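You operate a simulated robot arm through the tools that you are given. There is no shell and no other tool.

The job below is to be done with a simulated two-armed robot. You get a single attempt, and the scene is never put back.

JOB
Clamp drive 257, swap its blue stick for the yellow cap, then free it again.
Fine: leave the stick beside the clamp.

The check looks at the end state, three seconds after you hand in, the way a careful person would. Anything else that was tipped, shoved, dropped, spilled or broken makes it a failure. A push-on lid holds only when it is set on centred and level and pressed home; a screw cap is set on level and turned clockwise until tight.

ROBOT AND FRAMES
Two 7-joint arms with fingered hands on one trunk that stands fixed in place. Base frame: the origin is at the foot of the trunk, x ahead of it, y to its left, z up; the work surface is at about z = 720. Lengths are in mm, angles in rad, forces in N, time in s.
The left shoulder is at [40, 146, 1105], the right one opposite. With the tool pointing down near the work surface each hand reaches from about 280 to 720 mm from the base axis, measured 20 degrees to its own side. Payload 4 kg a hand.
The TCP of each hand is the grasp point between the finger pads, 26 mm short of the fingertips. In the tool frame z runs along the fingers and y along their closing line. The gripper opens to 148 mm. The gripper's body begins 73 mm behind the TCP. The gripper is a hand of 3 fingers: y runs from the thumb to the fingers, the wrist lies at [0, 0, -224] in the tool frame, and closing takes about 1.5 s.
Orientation is told as [roll, pitch, yaw] about the base's x, y, z axes, in that order, counted from this pose: with the fingers straight down and closing along the base's y, the tool's x points along the base's -x, its y along +y and its z along -z.

CONTROLS
- The arms move only by the tool step_arm. It takes "left_increments", "right_increments" or both (then of equal length, played together; a hand with none holds still); each is a list of rows, each an object of numbers (a shift or turn left out is 0, a gripper value left out holds the last): "tx", "ty", "tz": the shift along the base's x, y, z in units of 200 mm (1.0 is 200 mm); "rx", "ry", "rz": the turn, a rotation vector about the base's x, y, z in units of 90 degrees (1.0 is 90 degrees); "grip": the opening, from 0 (shut) to 1 (fully open). In form: [{"tx": .., "ty": .., "tz": .., "rx": .., "ry": .., "rz": .., "grip": ..}, ...]. A call has 1 to 20 rows; each row is the pose to reach, as a shift and turn from the pose commanded when the call began. A call with a number of a shift or a turn outside -1 to 1 is refused whole. A row lasts 0.2 s, in which the tool goes at most 50 mm and 0.15 rad; a call with a longer step from one row to the next is refused whole, and so is a gripper value outside its range. Where a pose cannot be reached the arm comes as near as it can. A force on the tool above 90 N (or 10 N above the force at the start of the call, whichever is more), or a blocked arm, ends the call early, and 0.2 s more pass. Each finger travels about 108 mm/s and halts on what it meets, pressing with about 24 N; the grip force reading is that of the motor and also rises with nothing between the fingers. The clock runs only during rows and for 0.2 s after the last one: add rows that repeat a pose to give the fingers time. It gives the time, the measured TCP pose, the force on the tool (base axes), the opening and the grip force at its end, in the units of the frame above (readings bear some noise), with the torque about the TCP (base axes, N m) and any sound that the robot's microphone picked up.
- Cameras (640 x 400 px; columns grow to the right, rows downward): "scene" is now at [104.6, -26.8, 1338.3]; the picture's right is [-0.31, -0.95, 0.00], its down [-0.49, 0.16, -0.86] and it looks along [0.81, -0.26, -0.52] (base axes); focal length 254 px, centre (320, 200). "left" rides on the left gripper at [-68, -39, -90] in its tool frame; the picture's right is [0.50, -0.87, 0.00], its down [0.65, 0.38, -0.65] and it looks along [0.57, 0.33, 0.76] (tool axes); focal length 222 px, centre (320, 200). "right" rides on the right gripper at [67, -39, -90] in its tool frame; the picture's right is [0.50, 0.87, 0.00], its down [-0.66, 0.38, -0.65] and it looks along [-0.57, 0.33, 0.76] (tool axes); focal length 222 px, centre (320, 200). There is no depth. A picture from a camera that has moved, and an enlarged one, comes with that camera's place and axes in the base frame and with its lens.
- capture(camera): a new picture of that camera. The clock stands still meanwhile.
- lift_body(by): slides the trunk up (or, below 0, down) by that many mm; the arms and the scene camera ride with it, the base frame stays. It gives what a move gives, with no picture.
- set_grasp(shape, hand): the hand has 3 fingers and takes this shape, open, in about a second: jaw (thumb against the fingers, like two jaws); tri (thumb and two fingers); tip (a fingertip pinch); poke (one finger out to press); point (the index stretched); flat (the hand flat); cup (the hand cupped); fist (a fist). The gripper value then closes the fingers along that shape, each until it touches; the sizes above hold for jaw. It gives what a move gives, with no picture.
- aim_head(pan, tilt): turns the head with the scene camera to pan (to the left, within 1.501 rad either way) and tilt (down, from -0.506 to 1.204), counted from straight ahead of the robot. It gives what a move gives.
- inspect(camera, box): a new picture of the part [left, top, right, bottom] of that camera's present view, enlarged. The clock stands still meanwhile.
- finish_job(): hands the job in; it is judged then, once.

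Places have to be worked out from the pictures, the camera data and where the tool is seen. Open the grippers and draw the arms clear of the work before you hand the job in, unless the task says otherwise.

The tools are called after ">>>" as a command line: name --argument value ..., lists and objects as JSON in quotes. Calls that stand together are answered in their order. step_arm: Moves the arms, as the interface text tells. Its arguments: {"type":"object","properties":{"left_increments":{"type":"array"},"right_increments":{"type":"array"}},"required":[]} The other tools are called the same way: lift_body (by) slides the trunk up or down; set_grasp (shape, hand) gives the hand a shape; aim_head (pan, tilt) turns the head that bears the scene camera; capture (camera) takes a picture; inspect (camera, box) takes an enlarged picture of a part of a camera's view; finish_job () hands the job in.

At the start:

```text
t: 0.0
left_eef_pos: [534.4, 92.2, 1145.9]
left_orientation: [0.0, -0.002, 0.001]
left_contact_force: [-0.4, -0.1, -0.5]
left_moment: [0.01, -0.05, 0.0]
left_opening: 148.0
left_gripper_force: 0.2
left_shape: jaw
right_eef_pos: [318.8, -210.6, 1192.8]
right_orientation: [-0.001, 0.0, 0.002]
right_contact_force: [0.2, 0.6, -0.5]
right_moment: [0.0, -0.02, -0.01]
right_opening: 148.0
right_gripper_force: 0.0
right_shape: jaw
trunk travel left (down, up): [-275.0, 231.0]
head pan, tilt: [-0.312, 0.543]
```

scene: 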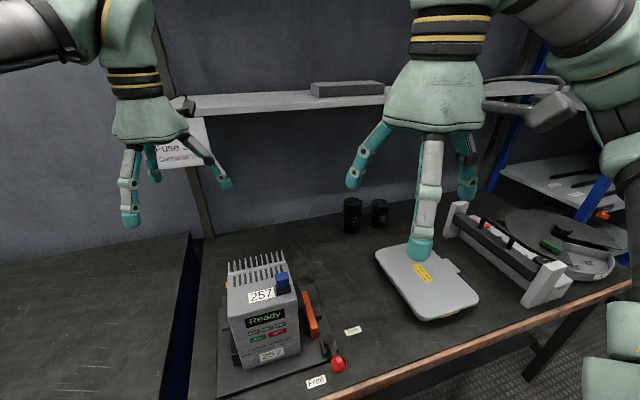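
right: 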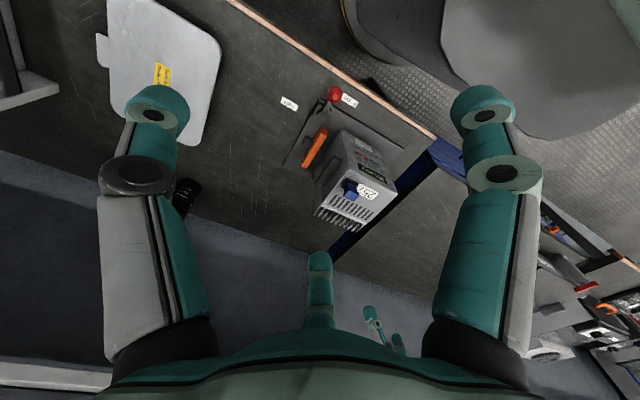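
left: 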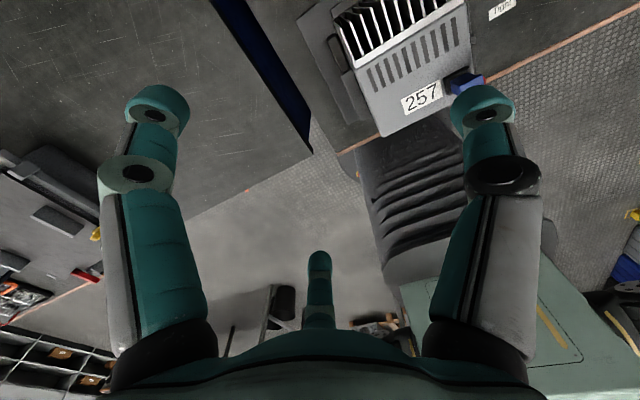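

The scene shows drive 257 on a plate with an orange piece, a red-knobbed lever with labels "Free" and another (probably "Tight"), and a blue stick on its top. I'll enlarge the relevant parts before moving anything.

>>> inspect --camera "scene" --box '[200, 230, 380, 400]'

>>> inspect --camera "scene" --box '[340, 180, 640, 340]'

>>> inspect --camera "right" --box '[260, 70, 440, 260]'

>>> inspect --camera "scene" --box '[140, 80, 260, 180]'

```text
2.35 times, centred on (290, 315) of scene
camera zoom: at [104.6, -26.8, 1338.3], right [-0.31, -0.95, 0.0], down [-0.49, 0.16, -0.86], along [0.81, -0.26, -0.52], focal length 597 px, centre (391, -71)
```

zoom: 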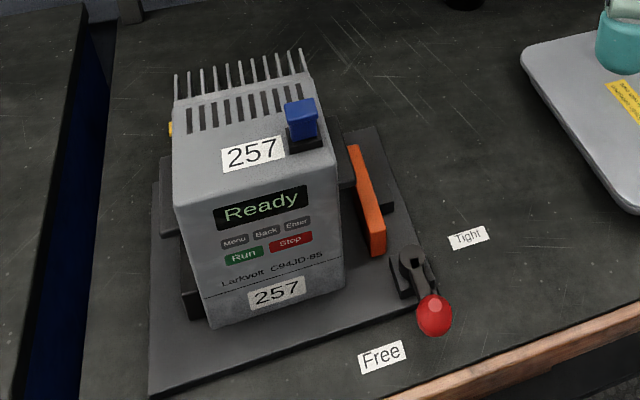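

```text
2.13 times, centred on (490, 260) of scene
camera zoom: at [104.6, -26.8, 1338.3], right [-0.31, -0.95, 0.0], down [-0.49, 0.16, -0.86], along [0.81, -0.26, -0.52], focal length 542 px, centre (-43, 72)
```

zoom: 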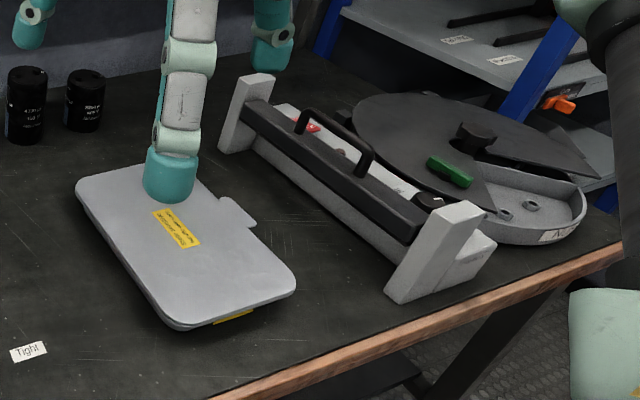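

```text
2.11 times, centred on (350, 165) of right
camera zoom: at [252.3, -250.1, 1284.1], right [-0.5, 0.87, 0.0], down [0.66, 0.38, 0.65], along [0.57, 0.33, -0.76], focal length 468 px, centre (257, 274)
```

zoom: 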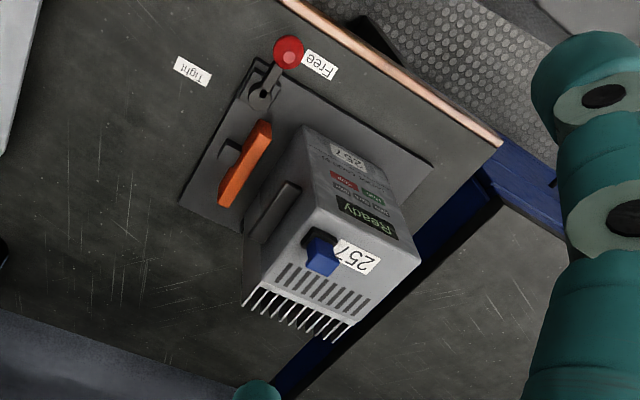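

```text
4.00 times, centred on (200, 130) of scene
camera zoom: at [104.6, -26.8, 1338.3], right [-0.31, -0.95, 0.0], down [-0.49, 0.16, -0.86], along [0.81, -0.26, -0.52], focal length 1015 px, centre (800, 480)
```

zoom: 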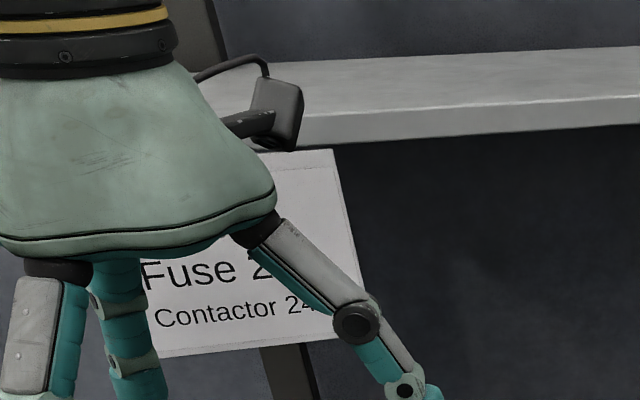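

The yellow cap isn't evident yet, so I'll turn the head to look right and then left for it.

>>> aim_head --pan -0.75 --tilt 0.65

>>> capture --camera "scene"

>>> aim_head --pan 0.5 --tilt 0.7

>>> capture --camera "scene"

>>> aim_head --pan -1.4 --tilt 0.65

>>> capture --camera "scene"

```text
t: 0.9
left_eef_pos: [534.5, 91.4, 1145.6]
left_orientation: [-0.001, -0.001, 0.001]
left_contact_force: [0.3, 0.0, -0.3]
left_moment: [0.01, -0.05, 0.02]
left_opening: 148.0
left_gripper_force: 0.1
left_shape: jaw
right_eef_pos: [318.6, -210.1, 1193.0]
right_orientation: [-0.001, -0.002, 0.001]
right_contact_force: [0.2, 0.3, -0.2]
right_moment: [-0.03, -0.01, 0.0]
right_opening: 147.9
right_gripper_force: 0.0
right_shape: jaw
trunk travel left (down, up): [-275.0, 231.0]
head pan, tilt: [-0.75, 0.649]
```

```text
taken
camera scene: at [82.5, -58.2, 1328.9], right [-0.68, -0.73, 0.0], down [-0.44, 0.41, -0.8], along [0.58, -0.54, -0.6], focal length 254 px, centre (320, 200)
```

scene: 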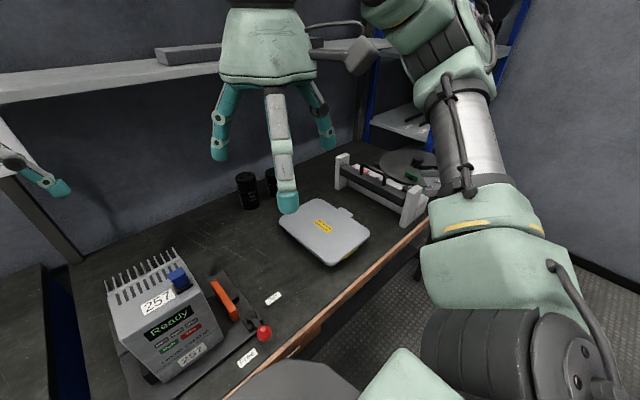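

```text
t: 2.3
left_eef_pos: [535.5, 91.8, 1145.3]
left_orientation: [-0.001, 0.001, 0.004]
left_contact_force: [0.2, 0.1, -0.3]
left_moment: [0.02, -0.01, 0.0]
left_opening: 147.8
left_gripper_force: 0.1
left_shape: jaw
right_eef_pos: [319.0, -211.1, 1194.1]
right_orientation: [0.0, 0.0, 0.002]
right_contact_force: [-0.6, 0.4, 0.2]
right_moment: [-0.03, -0.01, -0.02]
right_opening: 147.8
right_gripper_force: 0.1
right_shape: jaw
trunk travel left (down, up): [-275.0, 231.0]
head pan, tilt: [0.499, 0.7]
```

```text
taken
camera scene: at [93.6, 41.5, 1324.6], right [0.48, -0.88, 0.0], down [-0.57, -0.31, -0.76], along [0.67, 0.37, -0.64], focal length 254 px, centre (320, 200)
```

scene: 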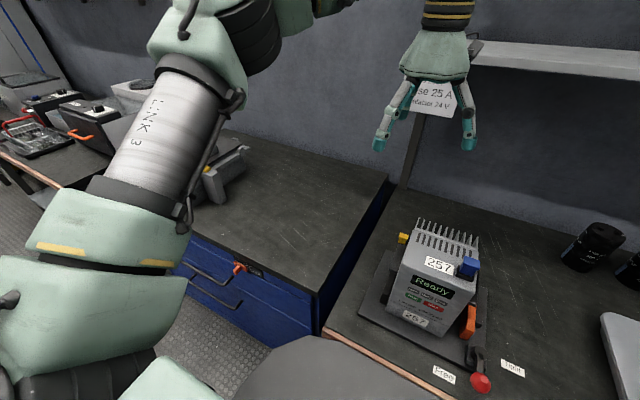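

```text
t: 4.2
left_eef_pos: [533.9, 92.9, 1146.3]
left_orientation: [-0.001, 0.0, 0.002]
left_contact_force: [0.0, -0.2, 1.0]
left_moment: [0.0, -0.04, 0.04]
left_opening: 148.1
left_gripper_force: 0.0
left_shape: jaw
right_eef_pos: [319.6, -210.4, 1194.8]
right_orientation: [0.0, 0.001, 0.001]
right_contact_force: [-0.1, 0.4, 0.5]
right_moment: [0.0, -0.01, 0.02]
right_opening: 147.8
right_gripper_force: 0.0
right_shape: jaw
trunk travel left (down, up): [-275.0, 231.0]
head pan, tilt: [-1.4, 0.649]
```

```text
taken
camera scene: at [33.8, -84.7, 1328.9], right [-0.99, -0.17, 0.0], down [-0.1, 0.6, -0.8], along [0.14, -0.78, -0.6], focal length 254 px, centre (320, 200)
```

scene: 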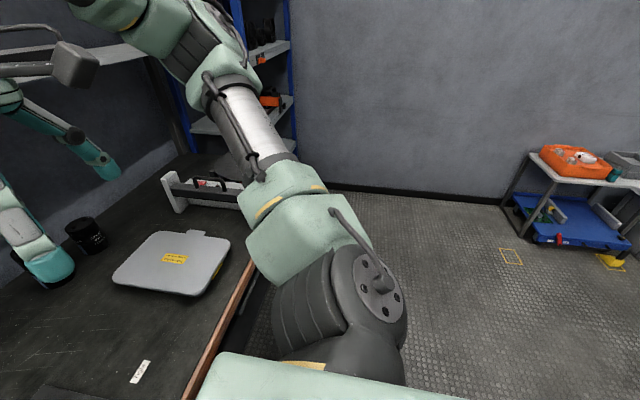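

A yellow object peeks out behind the drive's left-rear. I'll aim the head back there and zoom in.

>>> aim_head --pan 0.2 --tilt 0.75

>>> capture --camera "scene"

>>> inspect --camera "scene" --box '[260, 180, 460, 380]'

>>> inspect --camera "left" --box '[300, 0, 520, 140]'

```text
t: 5.9
left_eef_pos: [533.7, 92.2, 1146.2]
left_orientation: [-0.002, -0.001, 0.003]
left_contact_force: [0.3, 0.2, 0.0]
left_moment: [-0.01, -0.01, -0.03]
left_opening: 147.7
left_gripper_force: 0.1
left_shape: jaw
right_eef_pos: [318.7, -210.6, 1193.8]
right_orientation: [0.0, 0.0, 0.001]
right_contact_force: [0.4, 0.5, 0.5]
right_moment: [-0.01, -0.02, 0.01]
right_opening: 148.2
right_gripper_force: 0.2
right_shape: jaw
trunk travel left (down, up): [-275.0, 231.0]
head pan, tilt: [0.201, 0.75]
```

```text
taken
camera scene: at [100.2, 17.3, 1320.3], right [0.2, -0.98, 0.0], down [-0.67, -0.14, -0.73], along [0.72, 0.15, -0.68], focal length 254 px, centre (320, 200)
```

scene: 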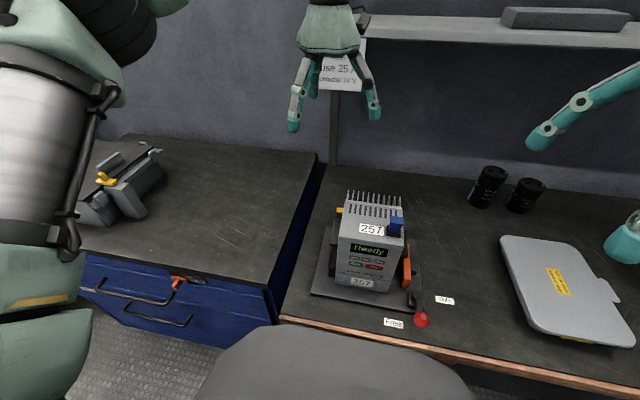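

```text
2.00 times, centred on (360, 280) of scene
camera zoom: at [100.2, 17.3, 1320.3], right [0.2, -0.98, 0.0], down [-0.67, -0.14, -0.73], along [0.72, 0.15, -0.68], focal length 508 px, centre (240, 40)
```

zoom: 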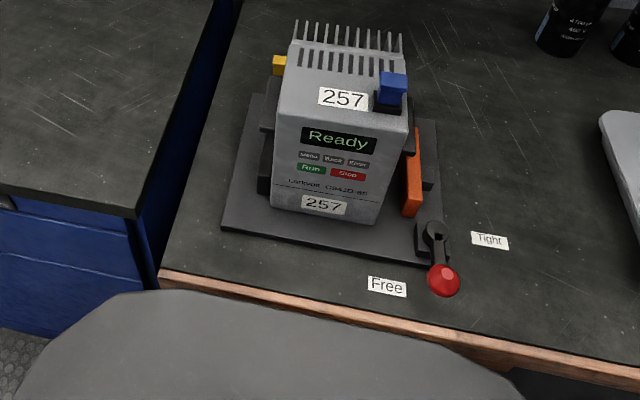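

```text
2.86 times, centred on (410, 70) of left
camera zoom: at [602.5, 53.7, 1236.8], right [-0.5, -0.87, 0.0], down [-0.66, 0.38, 0.65], along [-0.57, 0.33, -0.76], focal length 635 px, centre (63, 571)
```

zoom: 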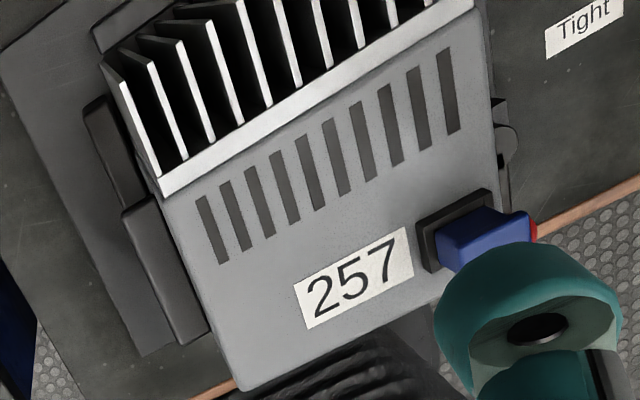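

The three sightings of the yellow piece triangulate to about (575, 64, 832), just behind the drive's left-rear. I'll move the left hand up and back so its camera looks down at the rear-left of the drive.

>>> step_arm --left_increments '[{"tx": 0.15, "ty": -0.09, "tz": -0.06}, {"tx": 0.3, "ty": -0.18, "tz": -0.12}, {"tx": 0.45, "ty": -0.27, "tz": -0.2}, {"tx": 0.6, "ty": -0.36, "tz": -0.28}, {"tx": 0.75, "ty": -0.44, "tz": -0.36}]'

>>> capture --camera "left"

>>> capture --camera "scene"

```text
t: 7.1
left_eef_pos: [607.3, -11.5, 1093.1]
left_orientation: [0.001, -0.003, 0.003]
left_contact_force: [-0.1, 0.5, 0.7]
left_moment: [-0.03, -0.01, 0.02]
left_opening: 148.0
left_gripper_force: 0.1
left_shape: jaw
left hand out of reach, approached as far as the arm can: row 3, 4, 5
right_eef_pos: [319.3, -213.8, 1192.0]
right_orientation: [0.004, 0.0, 0.0]
right_contact_force: [0.4, -1.1, -0.3]
right_moment: [0.08, -0.02, 0.0]
right_opening: 148.1
right_gripper_force: 0.1
right_shape: jaw
trunk travel left (down, up): [-275.0, 231.0]
head pan, tilt: [0.201, 0.75]
```

```text
taken
camera left: at [675.7, -50.1, 1183.1], right [-0.5, -0.87, 0.0], down [-0.66, 0.38, 0.65], along [-0.57, 0.33, -0.76], focal length 222 px, centre (320, 200)
```

left: 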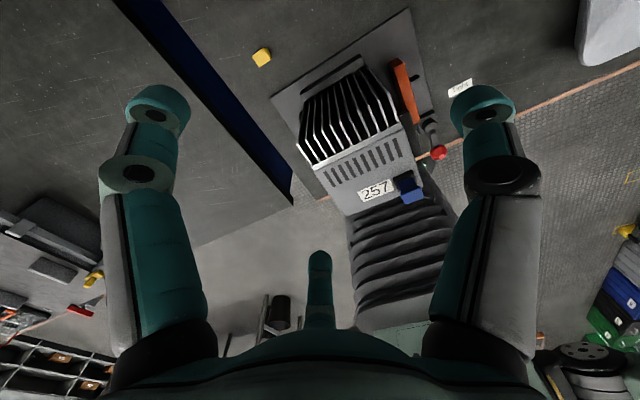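

```text
taken
camera scene: at [100.2, 14.0, 1320.3], right [0.2, -0.98, 0.0], down [-0.67, -0.13, -0.73], along [0.72, 0.15, -0.68], focal length 254 px, centre (320, 200)
```

scene: 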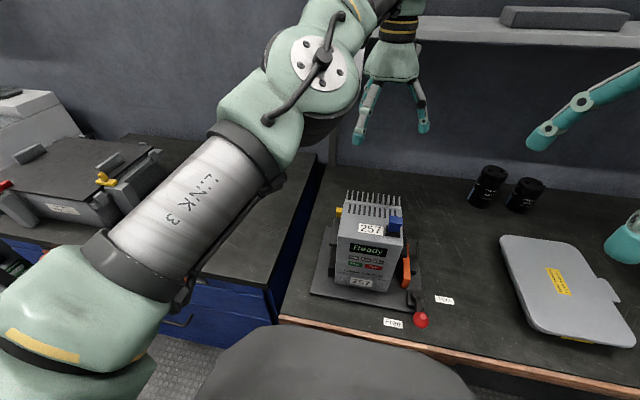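

The left camera shows a yellow block lying on the table behind-left of the clamp, around (671, 70). I'll zoom in on it, the socket and the lever.

>>> inspect --camera "left" --box '[230, 30, 300, 80]'

>>> inspect --camera "left" --box '[260, 0, 480, 220]'

>>> inspect --camera "left" --box '[370, 140, 460, 220]'

>>> inspect --camera "scene" --box '[370, 200, 450, 340]'

```text
8.00 times, centred on (265, 55) of left
camera zoom: at [675.7, -50.1, 1183.1], right [-0.5, -0.87, 0.0], down [-0.66, 0.38, 0.65], along [-0.57, 0.33, -0.76], focal length 1777 px, centre (760, 1360)
```

zoom: 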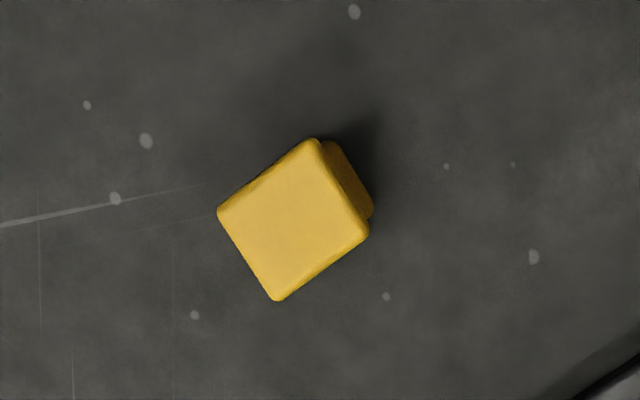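

```text
1.82 times, centred on (370, 110) of left
camera zoom: at [675.7, -50.1, 1183.1], right [-0.5, -0.87, 0.0], down [-0.66, 0.38, 0.65], along [-0.57, 0.33, -0.76], focal length 404 px, centre (229, 364)
```

zoom: 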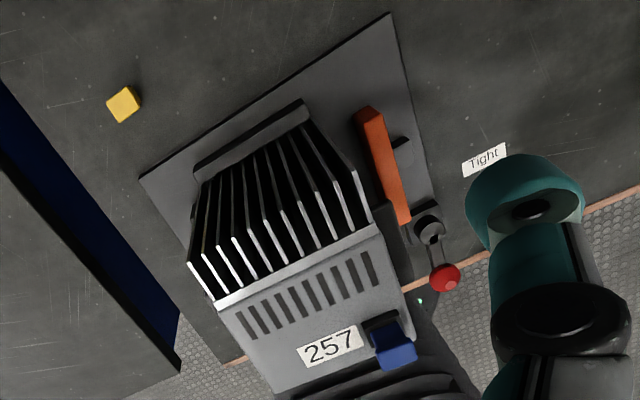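

```text
5.00 times, centred on (415, 180) of left
camera zoom: at [675.7, -50.1, 1183.1], right [-0.5, -0.87, 0.0], down [-0.66, 0.38, 0.65], along [-0.57, 0.33, -0.76], focal length 1111 px, centre (-155, 300)
```

zoom: 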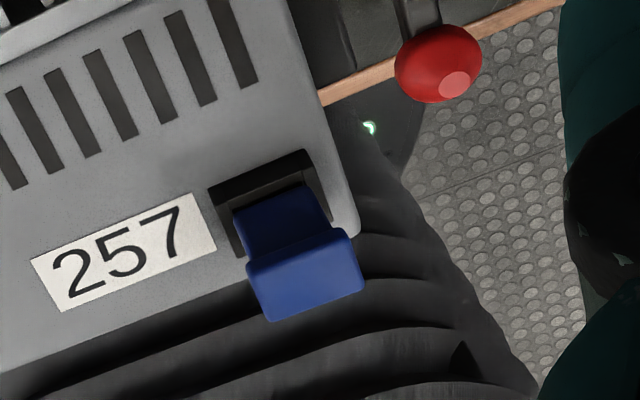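

```text
2.86 times, centred on (410, 270) of scene
camera zoom: at [100.2, 14.0, 1320.3], right [0.2, -0.98, 0.0], down [-0.67, -0.13, -0.73], along [0.72, 0.15, -0.68], focal length 725 px, centre (63, 0)
```

zoom: 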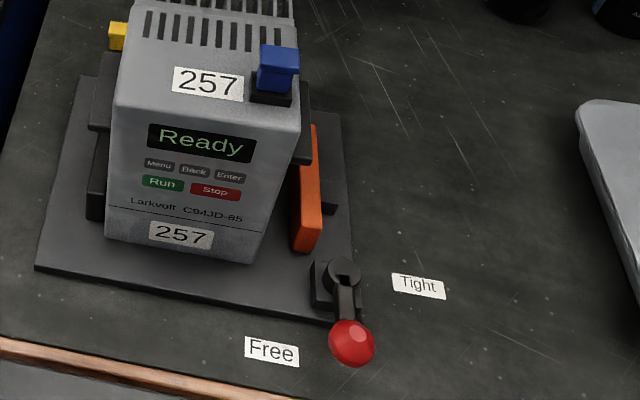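

The yellow cap stands axis-aligned on the table at about (669, 68), head up, roughly 19 x 25 mm; the blue stick's head is near (450, -62, 955). Before touching anything I'll test how the left hand's fingers close in free air.

>>> step_arm --left_increments '[{"grip": 0.15}, {"grip": 0.15}, {"grip": 0.15}, {"grip": 0.15}, {"grip": 0.15}, {"grip": 0.15}, {"grip": 0.15}, {"grip": 0.15}]'

>>> capture --camera "left"

>>> inspect --camera "scene" --box '[340, 40, 460, 160]'

```text
t: 8.9
left_eef_pos: [607.2, -9.6, 1092.0]
left_orientation: [-0.001, -0.001, 0.002]
left_contact_force: [0.0, -0.8, 0.6]
left_moment: [0.0, 0.0, 0.0]
left_opening: 22.7
left_gripper_force: 0.1
left_shape: jaw
right_eef_pos: [318.1, -211.2, 1192.7]
right_orientation: [-0.001, 0.0, 0.001]
right_contact_force: [1.0, -0.9, -0.3]
right_moment: [-0.01, -0.03, 0.01]
right_opening: 147.8
right_gripper_force: 0.1
right_shape: jaw
trunk travel left (down, up): [-275.0, 231.0]
head pan, tilt: [0.201, 0.75]
```

```text
taken
camera left: at [675.4, -47.9, 1182.9], right [-0.5, -0.87, 0.0], down [-0.66, 0.38, 0.65], along [-0.57, 0.33, -0.76], focal length 222 px, centre (320, 200)
```

left: 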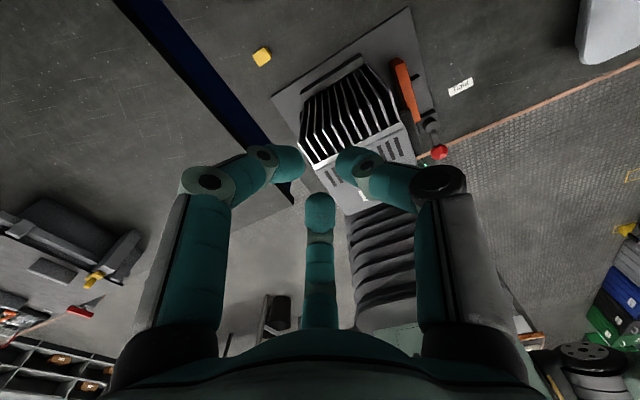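

```text
3.33 times, centred on (400, 100) of scene
camera zoom: at [100.2, 17.3, 1320.3], right [0.2, -0.98, 0.0], down [-0.67, -0.14, -0.73], along [0.72, 0.15, -0.68], focal length 846 px, centre (53, 533)
```

zoom: 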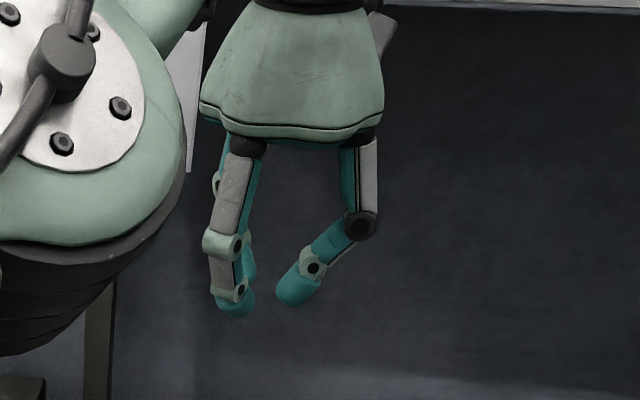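

In jaw the two fingers stay about 30 mm apart and oppose the thumb. I'll look at the "tip" pinch shape too, since the head is only about 20-25 mm.

>>> set_grasp --hand "left" --shape "tip"

>>> capture --camera "left"

>>> step_arm --left_increments '[{"grip": 0.15}, {"grip": 0.15}, {"grip": 0.15}, {"grip": 0.15}, {"grip": 0.15}, {"grip": 0.15}, {"grip": 0.15}, {"grip": 0.15}]'

>>> capture --camera "left"

>>> inspect --camera "scene" --box '[340, 40, 460, 160]'

```text
t: 9.8
left_eef_pos: [606.2, -9.4, 1091.9]
left_orientation: [0.002, 0.0, 0.001]
left_contact_force: [0.5, 0.1, 0.0]
left_moment: [-0.01, -0.01, -0.01]
left_opening: 148.0
left_gripper_force: 0.0
left_shape: tip
right_eef_pos: [319.1, -210.9, 1194.5]
right_orientation: [0.002, 0.0, 0.001]
right_contact_force: [-0.2, -0.5, -0.4]
right_moment: [-0.03, -0.02, -0.01]
right_opening: 147.9
right_gripper_force: 0.1
right_shape: jaw
trunk travel left (down, up): [-275.0, 231.0]
head pan, tilt: [0.201, 0.75]
```

```text
taken
camera left: at [675.4, -47.9, 1182.9], right [-0.5, -0.87, 0.0], down [-0.66, 0.38, 0.65], along [-0.57, 0.33, -0.76], focal length 222 px, centre (320, 200)
```

left: 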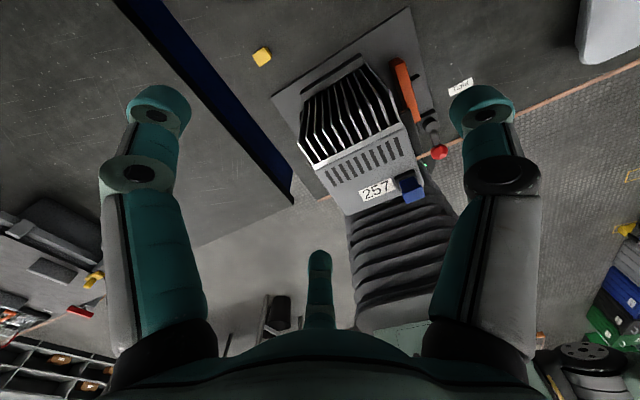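

```text
t: 11.6
left_eef_pos: [607.5, -9.5, 1091.2]
left_orientation: [-0.001, 0.001, 0.0]
left_contact_force: [0.0, -0.5, -0.2]
left_moment: [0.01, 0.01, 0.01]
left_opening: 22.5
left_gripper_force: 0.1
left_shape: tip
right_eef_pos: [319.9, -210.2, 1192.9]
right_orientation: [-0.001, -0.001, 0.001]
right_contact_force: [0.4, -1.0, 0.0]
right_moment: [-0.02, 0.0, -0.01]
right_opening: 147.8
right_gripper_force: 0.0
right_shape: jaw
trunk travel left (down, up): [-275.0, 231.0]
head pan, tilt: [0.201, 0.75]
```

```text
taken
camera left: at [675.4, -47.9, 1182.9], right [-0.5, -0.87, 0.0], down [-0.66, 0.38, 0.65], along [-0.57, 0.33, -0.76], focal length 222 px, centre (320, 200)
```

left: 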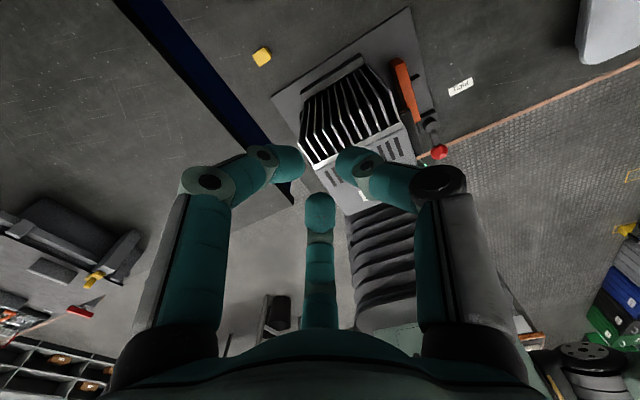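

```text
3.33 times, centred on (400, 100) of scene
camera zoom: at [100.2, 17.3, 1320.3], right [0.2, -0.98, 0.0], down [-0.67, -0.14, -0.73], along [0.72, 0.15, -0.68], focal length 846 px, centre (53, 533)
```

zoom: 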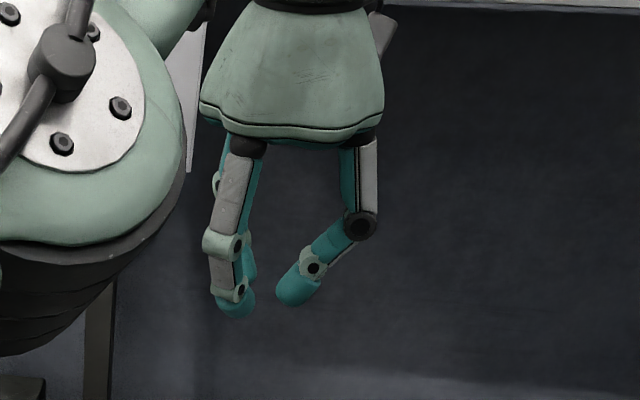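

The hand looks the same in both shapes, so I'll go back to jaw. Next I'll lower the right hand so its camera gets a close look at the lever and stick.

>>> set_grasp --hand "left" --shape "jaw"

>>> step_arm --right_increments '[{"tz": -0.2}, {"tz": -0.4}, {"tz": -0.6}, {"tz": -0.8}, {"tz": -1.0}]'

>>> capture --camera "right"

```text
t: 12.5
left_eef_pos: [607.0, -10.2, 1091.6]
left_orientation: [0.001, -0.002, 0.002]
left_contact_force: [0.3, -0.4, 0.9]
left_moment: [0.01, -0.03, -0.02]
left_opening: 148.1
left_gripper_force: 0.1
left_shape: jaw
right_eef_pos: [318.7, -211.0, 1195.6]
right_orientation: [-0.001, 0.0, 0.002]
right_contact_force: [0.4, -0.9, -1.2]
right_moment: [-0.02, 0.01, -0.02]
right_opening: 147.8
right_gripper_force: 0.0
right_shape: jaw
trunk travel left (down, up): [-275.0, 231.0]
head pan, tilt: [0.201, 0.75]
```

```text
t: 13.7
left_eef_pos: [607.9, -10.4, 1091.1]
left_orientation: [0.0, 0.0, 0.0]
left_contact_force: [0.2, -0.2, 0.1]
left_moment: [0.0, -0.03, -0.03]
left_opening: 148.0
left_gripper_force: 0.1
left_shape: jaw
right_eef_pos: [317.1, -210.4, 994.8]
right_orientation: [0.002, 0.002, 0.0]
right_contact_force: [-0.3, -0.4, 1.5]
right_moment: [0.01, 0.04, -0.01]
right_opening: 148.0
right_gripper_force: 0.0
right_shape: jaw
trunk travel left (down, up): [-275.0, 231.0]
head pan, tilt: [0.201, 0.75]
```

```text
taken
camera right: at [250.4, -250.1, 1084.2], right [-0.5, 0.87, 0.0], down [0.66, 0.38, 0.65], along [0.57, 0.33, -0.76], focal length 222 px, centre (320, 200)
```

right: 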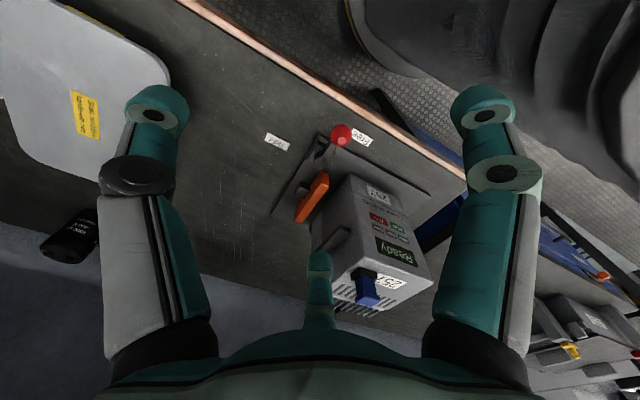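

>>> inspect --camera "right" --box '[260, 110, 380, 230]'

>>> inspect --camera "right" --box '[330, 250, 430, 320]'

```text
3.33 times, centred on (320, 170) of right
camera zoom: at [250.4, -250.1, 1084.2], right [-0.5, 0.87, 0.0], down [0.66, 0.38, 0.65], along [0.57, 0.33, -0.76], focal length 740 px, centre (320, 300)
```

zoom: 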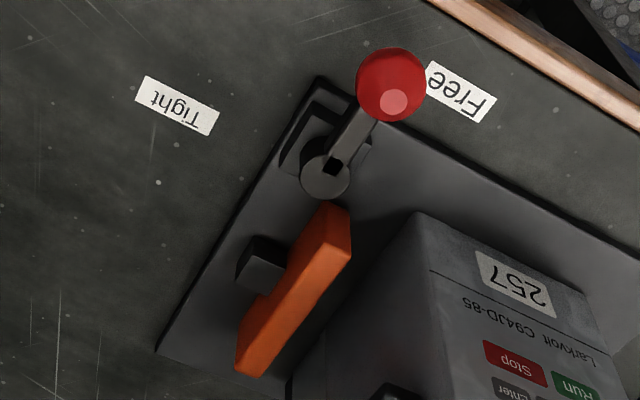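

```text
5.71 times, centred on (380, 285) of right
camera zoom: at [250.4, -250.1, 1084.2], right [-0.5, 0.87, 0.0], down [0.66, 0.38, 0.65], along [0.57, 0.33, -0.76], focal length 1269 px, centre (-23, -286)
```

zoom: 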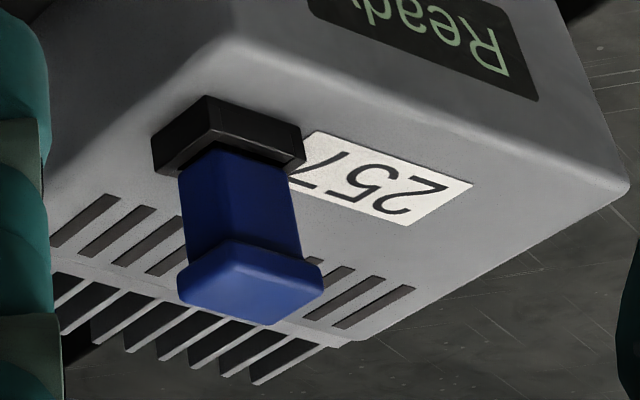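

The lever hub is near (424, -148) with the ball at about (361, -149, 767), so the lever points along -x (Free). I'll place the right hand above the ball, opened modestly, and check from its camera before descending.

>>> step_arm --right_increments '[{"tx": 0.055, "ty": 0.077, "tz": -0.2, "grip": 0.5}, {"tx": 0.11, "ty": 0.153, "tz": -0.4, "grip": 0.5}, {"tx": 0.165, "ty": 0.23, "tz": -0.6, "grip": 0.5}, {"tx": 0.22, "ty": 0.307, "tz": -0.8, "grip": 0.5}, {"tx": 0.22, "ty": 0.307, "tz": -0.8, "grip": 0.5}]'

>>> capture --camera "right"

>>> inspect --camera "scene" --box '[340, 200, 500, 340]'

```text
t: 14.9
left_eef_pos: [607.2, -9.3, 1092.3]
left_orientation: [-0.001, -0.002, 0.002]
left_contact_force: [-0.7, 0.2, 1.3]
left_moment: [0.0, 0.02, 0.0]
left_opening: 148.0
left_gripper_force: 0.2
left_shape: jaw
right_eef_pos: [362.3, -146.2, 834.5]
right_orientation: [0.0, -0.001, 0.002]
right_contact_force: [0.3, 0.8, -0.2]
right_moment: [0.01, -0.01, -0.04]
right_opening: 74.4
right_gripper_force: 0.1
right_shape: jaw
trunk travel left (down, up): [-275.0, 231.0]
head pan, tilt: [0.201, 0.75]
```

```text
taken
camera right: at [295.2, -187.4, 924.0], right [-0.5, 0.87, 0.0], down [0.65, 0.38, 0.65], along [0.57, 0.33, -0.76], focal length 222 px, centre (320, 200)
```

right: 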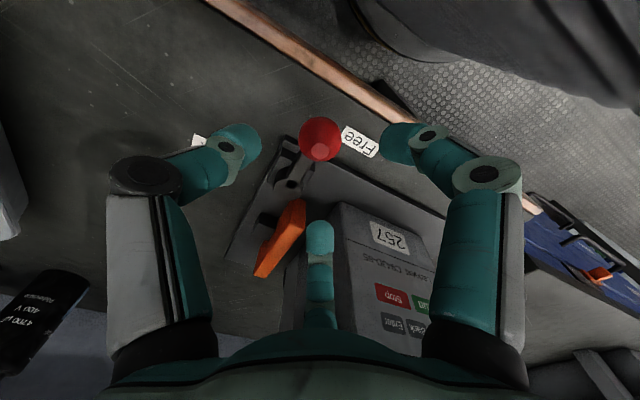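

```text
2.86 times, centred on (420, 270) of scene
camera zoom: at [99.6, 17.3, 1320.4], right [0.2, -0.98, 0.0], down [-0.67, -0.14, -0.73], along [0.72, 0.15, -0.68], focal length 725 px, centre (34, 0)
```

zoom: 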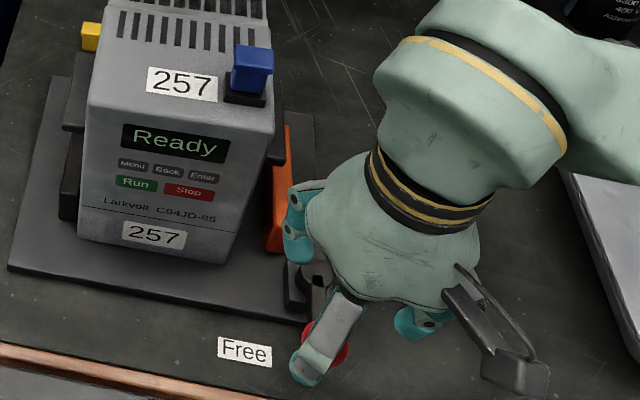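

The ball projects to about (360, -150, 767), squarely between the fingers. I'll descend around it and close to a loose cage.

>>> step_arm --right_increments '[{"tx": -0.01, "ty": -0.017, "tz": -0.12}, {"tx": -0.01, "ty": -0.017, "tz": -0.24}, {"tx": -0.01, "ty": -0.017, "tz": -0.33}, {"tx": -0.01, "ty": -0.017, "tz": -0.33, "grip": 0.32}, {"tx": -0.01, "ty": -0.017, "tz": -0.33, "grip": 0.32}, {"tx": -0.01, "ty": -0.017, "tz": -0.33, "grip": 0.32}]'

>>> capture --camera "right"

>>> inspect --camera "scene" --box '[340, 200, 500, 340]'

```text
t: 16.3
left_eef_pos: [608.0, -10.5, 1092.4]
left_orientation: [-0.001, 0.0, -0.001]
left_contact_force: [-0.4, 0.2, 0.6]
left_moment: [-0.02, -0.01, 0.01]
left_opening: 148.0
left_gripper_force: 0.2
left_shape: jaw
right_eef_pos: [360.8, -153.8, 768.9]
right_orientation: [0.001, 0.002, 0.003]
right_contact_force: [-0.8, 0.0, -0.4]
right_moment: [0.03, -0.03, -0.01]
right_opening: 47.8
right_gripper_force: 0.0
right_shape: jaw
trunk travel left (down, up): [-275.0, 231.0]
head pan, tilt: [0.201, 0.75]
```

```text
taken
camera right: at [294.3, -192.8, 857.9], right [-0.5, 0.87, 0.0], down [0.66, 0.38, 0.65], along [0.57, 0.33, -0.76], focal length 222 px, centre (320, 200)
```

right: 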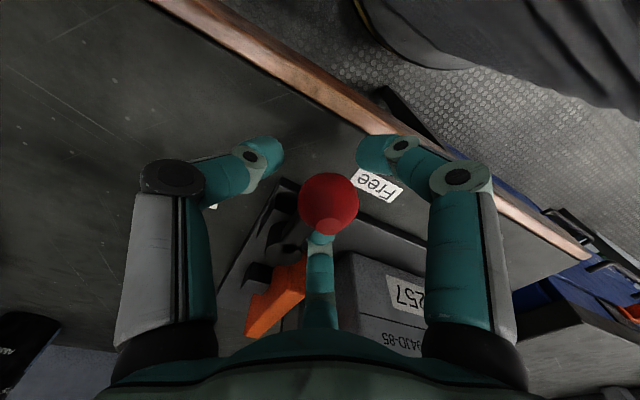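

```text
2.86 times, centred on (420, 270) of scene
camera zoom: at [100.3, 17.3, 1320.3], right [0.2, -0.98, 0.0], down [-0.67, -0.14, -0.73], along [0.72, 0.15, -0.68], focal length 725 px, centre (34, 0)
```

zoom: 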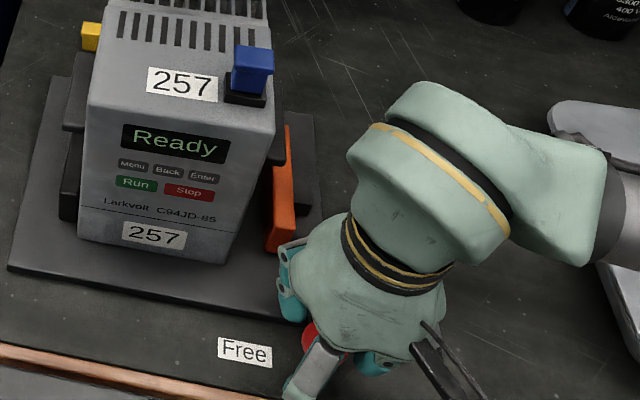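

The ball sits inside the loose cage (opening 48 mm, ball about 33 mm). I'll sweep the lever counter-clockwise about its hub toward Tight, starting with about 32 degrees while turning the hand with it.

>>> step_arm --right_increments '[{"tx": 0.003, "ty": -0.044, "rz": 0.089}, {"tx": 0.012, "ty": -0.087, "rz": 0.178}, {"tx": 0.027, "ty": -0.128, "rz": 0.267}, {"tx": 0.048, "ty": -0.167, "rz": 0.356}]'

>>> capture --camera "right"

>>> inspect --camera "scene" --box '[340, 200, 500, 340]'

```text
t: 17.3
left_eef_pos: [606.8, -8.6, 1091.3]
left_orientation: [-0.001, -0.001, 0.002]
left_contact_force: [0.2, 0.3, 0.1]
left_moment: [0.01, 0.04, 0.02]
left_opening: 148.0
left_gripper_force: 0.0
left_shape: jaw
right_eef_pos: [370.1, -185.1, 767.8]
right_orientation: [-0.002, 0.002, 0.562]
right_contact_force: [-0.7, 6.3, 1.3]
right_moment: [0.11, 0.01, 0.12]
right_opening: 50.8
right_gripper_force: 0.0
right_shape: jaw
trunk travel left (down, up): [-275.0, 231.0]
head pan, tilt: [0.201, 0.75]
```

```text
taken
camera right: at [335.0, -254.8, 858.1], right [-0.89, 0.47, 0.0], down [0.35, 0.67, 0.65], along [0.3, 0.58, -0.76], focal length 222 px, centre (320, 200)
```

right: 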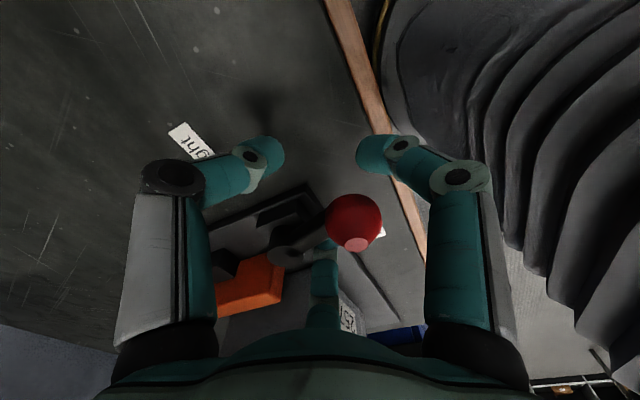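

```text
2.86 times, centred on (420, 270) of scene
camera zoom: at [99.9, 18.0, 1320.3], right [0.2, -0.98, 0.0], down [-0.67, -0.14, -0.73], along [0.72, 0.15, -0.68], focal length 725 px, centre (34, 0)
```

zoom: 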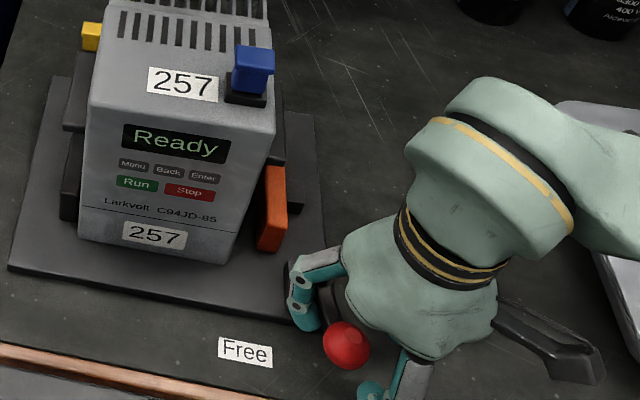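

The ball (now about (361.5, -161)) slipped between the two fingers, though the lever did start turning and the orange jaw is moving in. I'll re-centre on the ball with the fingers wider, then close on it firmly.

>>> step_arm --right_increments '[{"grip": 0.5}, {"grip": 0.5}, {"tx": -0.021, "ty": 0.06, "grip": 0.5}, {"tx": -0.042, "ty": 0.12, "grip": 0.5}, {"tx": -0.042, "ty": 0.12, "grip": 0.5}]'

>>> capture --camera "right"

```text
t: 18.5
left_eef_pos: [607.5, -10.5, 1091.5]
left_orientation: [0.001, 0.001, 0.0]
left_contact_force: [-1.0, 0.6, -0.2]
left_moment: [-0.05, 0.0, -0.02]
left_opening: 148.1
left_gripper_force: 0.1
left_shape: jaw
right_eef_pos: [361.9, -161.1, 766.3]
right_orientation: [0.0, 0.0, 0.56]
right_contact_force: [0.6, -0.2, -0.1]
right_moment: [0.02, 0.0, -0.02]
right_opening: 73.3
right_gripper_force: 0.1
right_shape: jaw
trunk travel left (down, up): [-275.0, 231.0]
head pan, tilt: [0.201, 0.75]
```

```text
taken
camera right: at [326.9, -230.8, 856.7], right [-0.88, 0.47, 0.0], down [0.36, 0.67, 0.65], along [0.31, 0.58, -0.76], focal length 222 px, centre (320, 200)
```

right: 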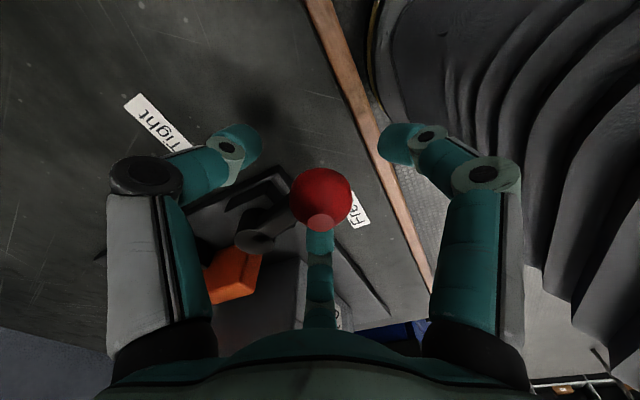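

The ball is now centred in the hand at about (363, -162). I'll close on it.

>>> step_arm --right_increments '[{"grip": 0.15}, {"grip": 0.15}, {"grip": 0.15}, {"grip": 0.15}]'

>>> capture --camera "right"

```text
t: 19.5
left_eef_pos: [607.2, -8.9, 1092.0]
left_orientation: [0.001, -0.001, 0.001]
left_contact_force: [0.2, 0.4, 0.2]
left_moment: [0.04, -0.01, 0.0]
left_opening: 148.0
left_gripper_force: 0.1
left_shape: jaw
right_eef_pos: [363.0, -161.4, 767.0]
right_orientation: [0.001, 0.001, 0.558]
right_contact_force: [0.7, -1.2, 0.4]
right_moment: [0.03, 0.01, -0.02]
right_opening: 22.9
right_gripper_force: 0.1
right_shape: jaw
trunk travel left (down, up): [-275.0, 231.0]
head pan, tilt: [0.201, 0.75]
```

```text
taken
camera right: at [327.0, -230.6, 856.7], right [-0.88, 0.47, 0.0], down [0.35, 0.67, 0.65], along [0.31, 0.58, -0.76], focal length 222 px, centre (320, 200)
```

right: 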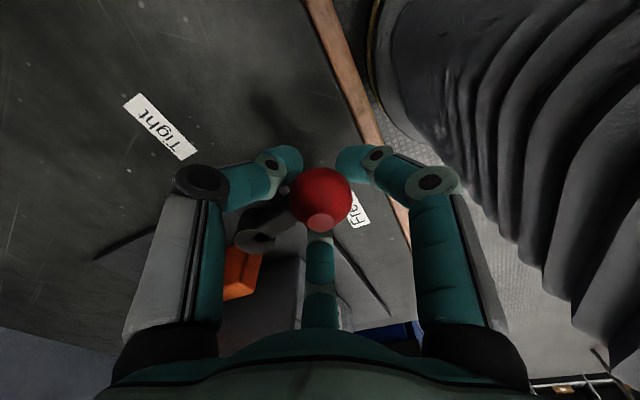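

The opening reached 22.9 mm with no grip force yet. I'll close further until it grips.

>>> step_arm --right_increments '[{"grip": 0.0}, {"grip": 0.0}, {"grip": 0.0}, {"grip": 0.0}]'

>>> capture --camera "right"

>>> inspect --camera "scene" --box '[360, 240, 480, 340]'

```text
t: 20.5
left_eef_pos: [609.5, -10.1, 1090.0]
left_orientation: [-0.001, 0.003, 0.002]
left_contact_force: [0.1, -0.6, 0.3]
left_moment: [0.01, 0.03, -0.01]
left_opening: 147.9
left_gripper_force: 0.0
left_shape: jaw
right_eef_pos: [362.6, -162.2, 764.6]
right_orientation: [0.005, 0.007, 0.561]
right_contact_force: [-1.1, 0.6, -27.4]
right_moment: [0.07, -0.11, 0.01]
right_opening: 12.9
right_gripper_force: 24.0
right_shape: jaw
trunk travel left (down, up): [-275.0, 231.0]
head pan, tilt: [0.201, 0.75]
```

```text
taken
camera right: at [327.6, -231.3, 855.1], right [-0.88, 0.47, 0.0], down [0.36, 0.67, 0.65], along [0.3, 0.58, -0.76], focal length 222 px, centre (320, 200)
```

right: 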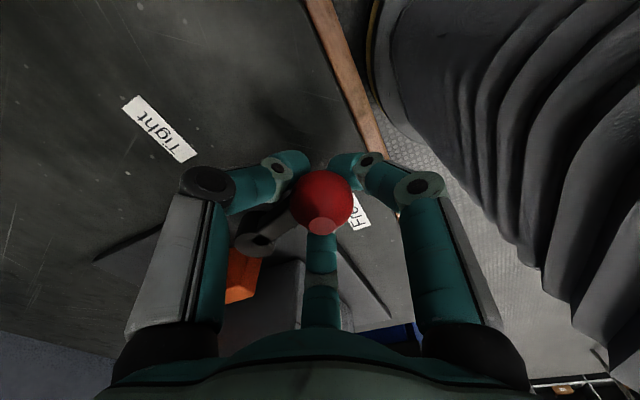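

```text
4.00 times, centred on (420, 290) of scene
camera zoom: at [102.2, 16.5, 1320.0], right [0.2, -0.98, 0.0], down [-0.67, -0.14, -0.73], along [0.72, 0.15, -0.68], focal length 1015 px, centre (-80, -160)
```

zoom: 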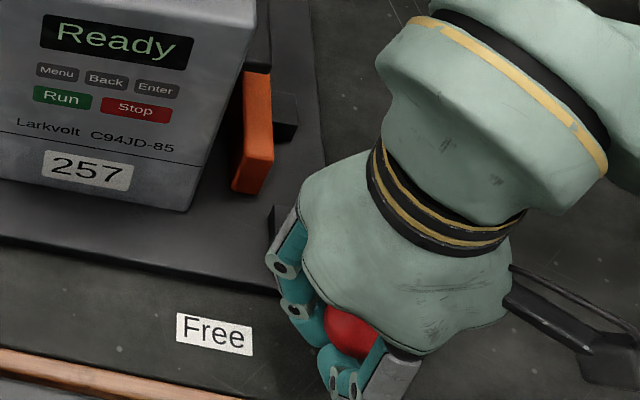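

The fingertips have hooked under the ball (27 N downward pull), so the hand is too low. I'll open, raise it about 18 mm so the tips are at the ball's equator, and close again.

>>> step_arm --right_increments '[{"grip": 0.45}, {"grip": 0.45}, {"grip": 0.45}, {"tz": 0.045, "grip": 0.45}, {"tz": 0.09, "grip": 0.45}, {"tz": 0.09, "grip": 0.1}, {"tz": 0.09, "grip": 0.1}, {"tz": 0.09, "grip": 0.1}, {"tz": 0.09, "grip": 0.1}]'

>>> capture --camera "right"

```text
t: 22.5
left_eef_pos: [607.6, -10.4, 1091.1]
left_orientation: [0.0, 0.0, -0.001]
left_contact_force: [-0.1, 0.0, -0.4]
left_moment: [0.01, 0.02, 0.01]
left_opening: 147.9
left_gripper_force: 0.1
left_shape: jaw
right_eef_pos: [361.6, -161.0, 784.0]
right_orientation: [0.001, 0.001, 0.562]
right_contact_force: [0.1, -2.0, -1.5]
right_moment: [-0.05, -0.06, -0.05]
right_opening: 24.4
right_gripper_force: 24.2
right_shape: jaw
trunk travel left (down, up): [-275.0, 231.0]
head pan, tilt: [0.201, 0.75]
```

```text
taken
camera right: at [326.6, -230.3, 874.7], right [-0.88, 0.47, 0.0], down [0.36, 0.67, 0.65], along [0.3, 0.58, -0.76], focal length 222 px, centre (320, 200)
```

right: 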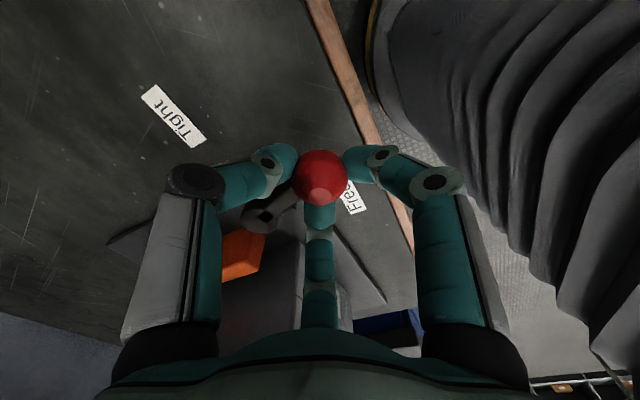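

Now the ball is gripped at its equator (24.4 mm, 24 N). I'll swing the lever along its arc to about 224 degrees.

>>> step_arm --right_increments '[{"tx": 0.012, "ty": -0.042, "rz": 0.078, "grip": 0.1}, {"tx": 0.03, "ty": -0.0825, "rz": 0.156, "grip": 0.1}, {"tx": 0.0535, "ty": -0.12, "rz": 0.233, "grip": 0.1}, {"tx": 0.082, "ty": -0.1535, "rz": 0.311, "grip": 0.1}]'

>>> capture --camera "right"

>>> inspect --camera "scene" --box '[340, 200, 500, 340]'

```text
t: 23.5
left_eef_pos: [607.5, -8.4, 1091.2]
left_orientation: [-0.002, 0.001, 0.002]
left_contact_force: [1.3, -0.6, 0.6]
left_moment: [-0.03, -0.01, -0.01]
left_opening: 147.7
left_gripper_force: 0.1
left_shape: jaw
right_eef_pos: [380.0, -190.2, 785.1]
right_orientation: [0.004, 0.0, 1.055]
right_contact_force: [2.2, 14.0, -10.0]
right_moment: [0.25, -0.03, 0.26]
right_opening: 23.7
right_gripper_force: 24.3
right_shape: jaw
trunk travel left (down, up): [-275.0, 231.0]
head pan, tilt: [0.201, 0.75]
```

```text
taken
camera right: at [380.4, -268.7, 875.1], right [-1.0, -0.01, 0.0], down [0.0, 0.76, 0.65], along [-0.01, 0.65, -0.76], focal length 222 px, centre (320, 200)
```

right: 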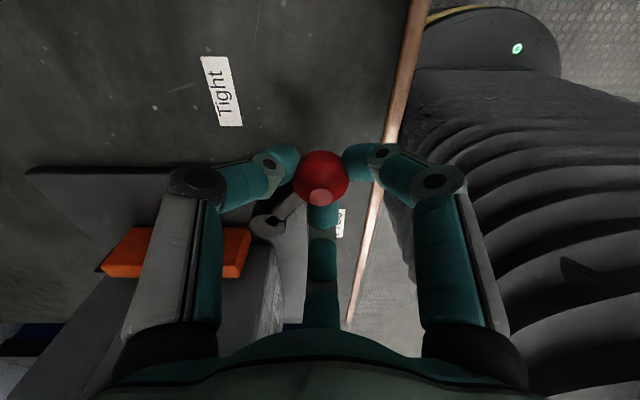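

```text
2.86 times, centred on (420, 270) of scene
camera zoom: at [101.3, 19.0, 1320.2], right [0.2, -0.98, 0.0], down [-0.67, -0.14, -0.73], along [0.72, 0.15, -0.68], focal length 725 px, centre (34, 0)
```

zoom: 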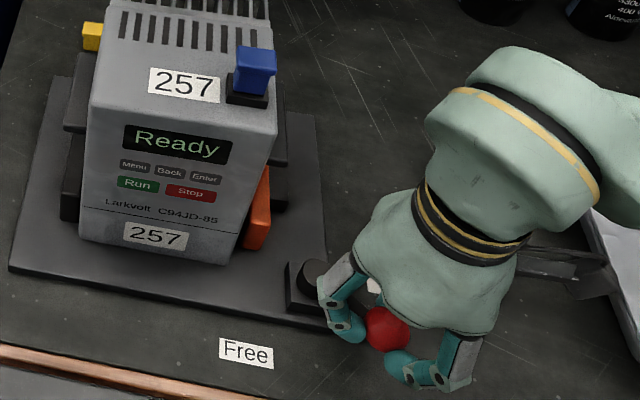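

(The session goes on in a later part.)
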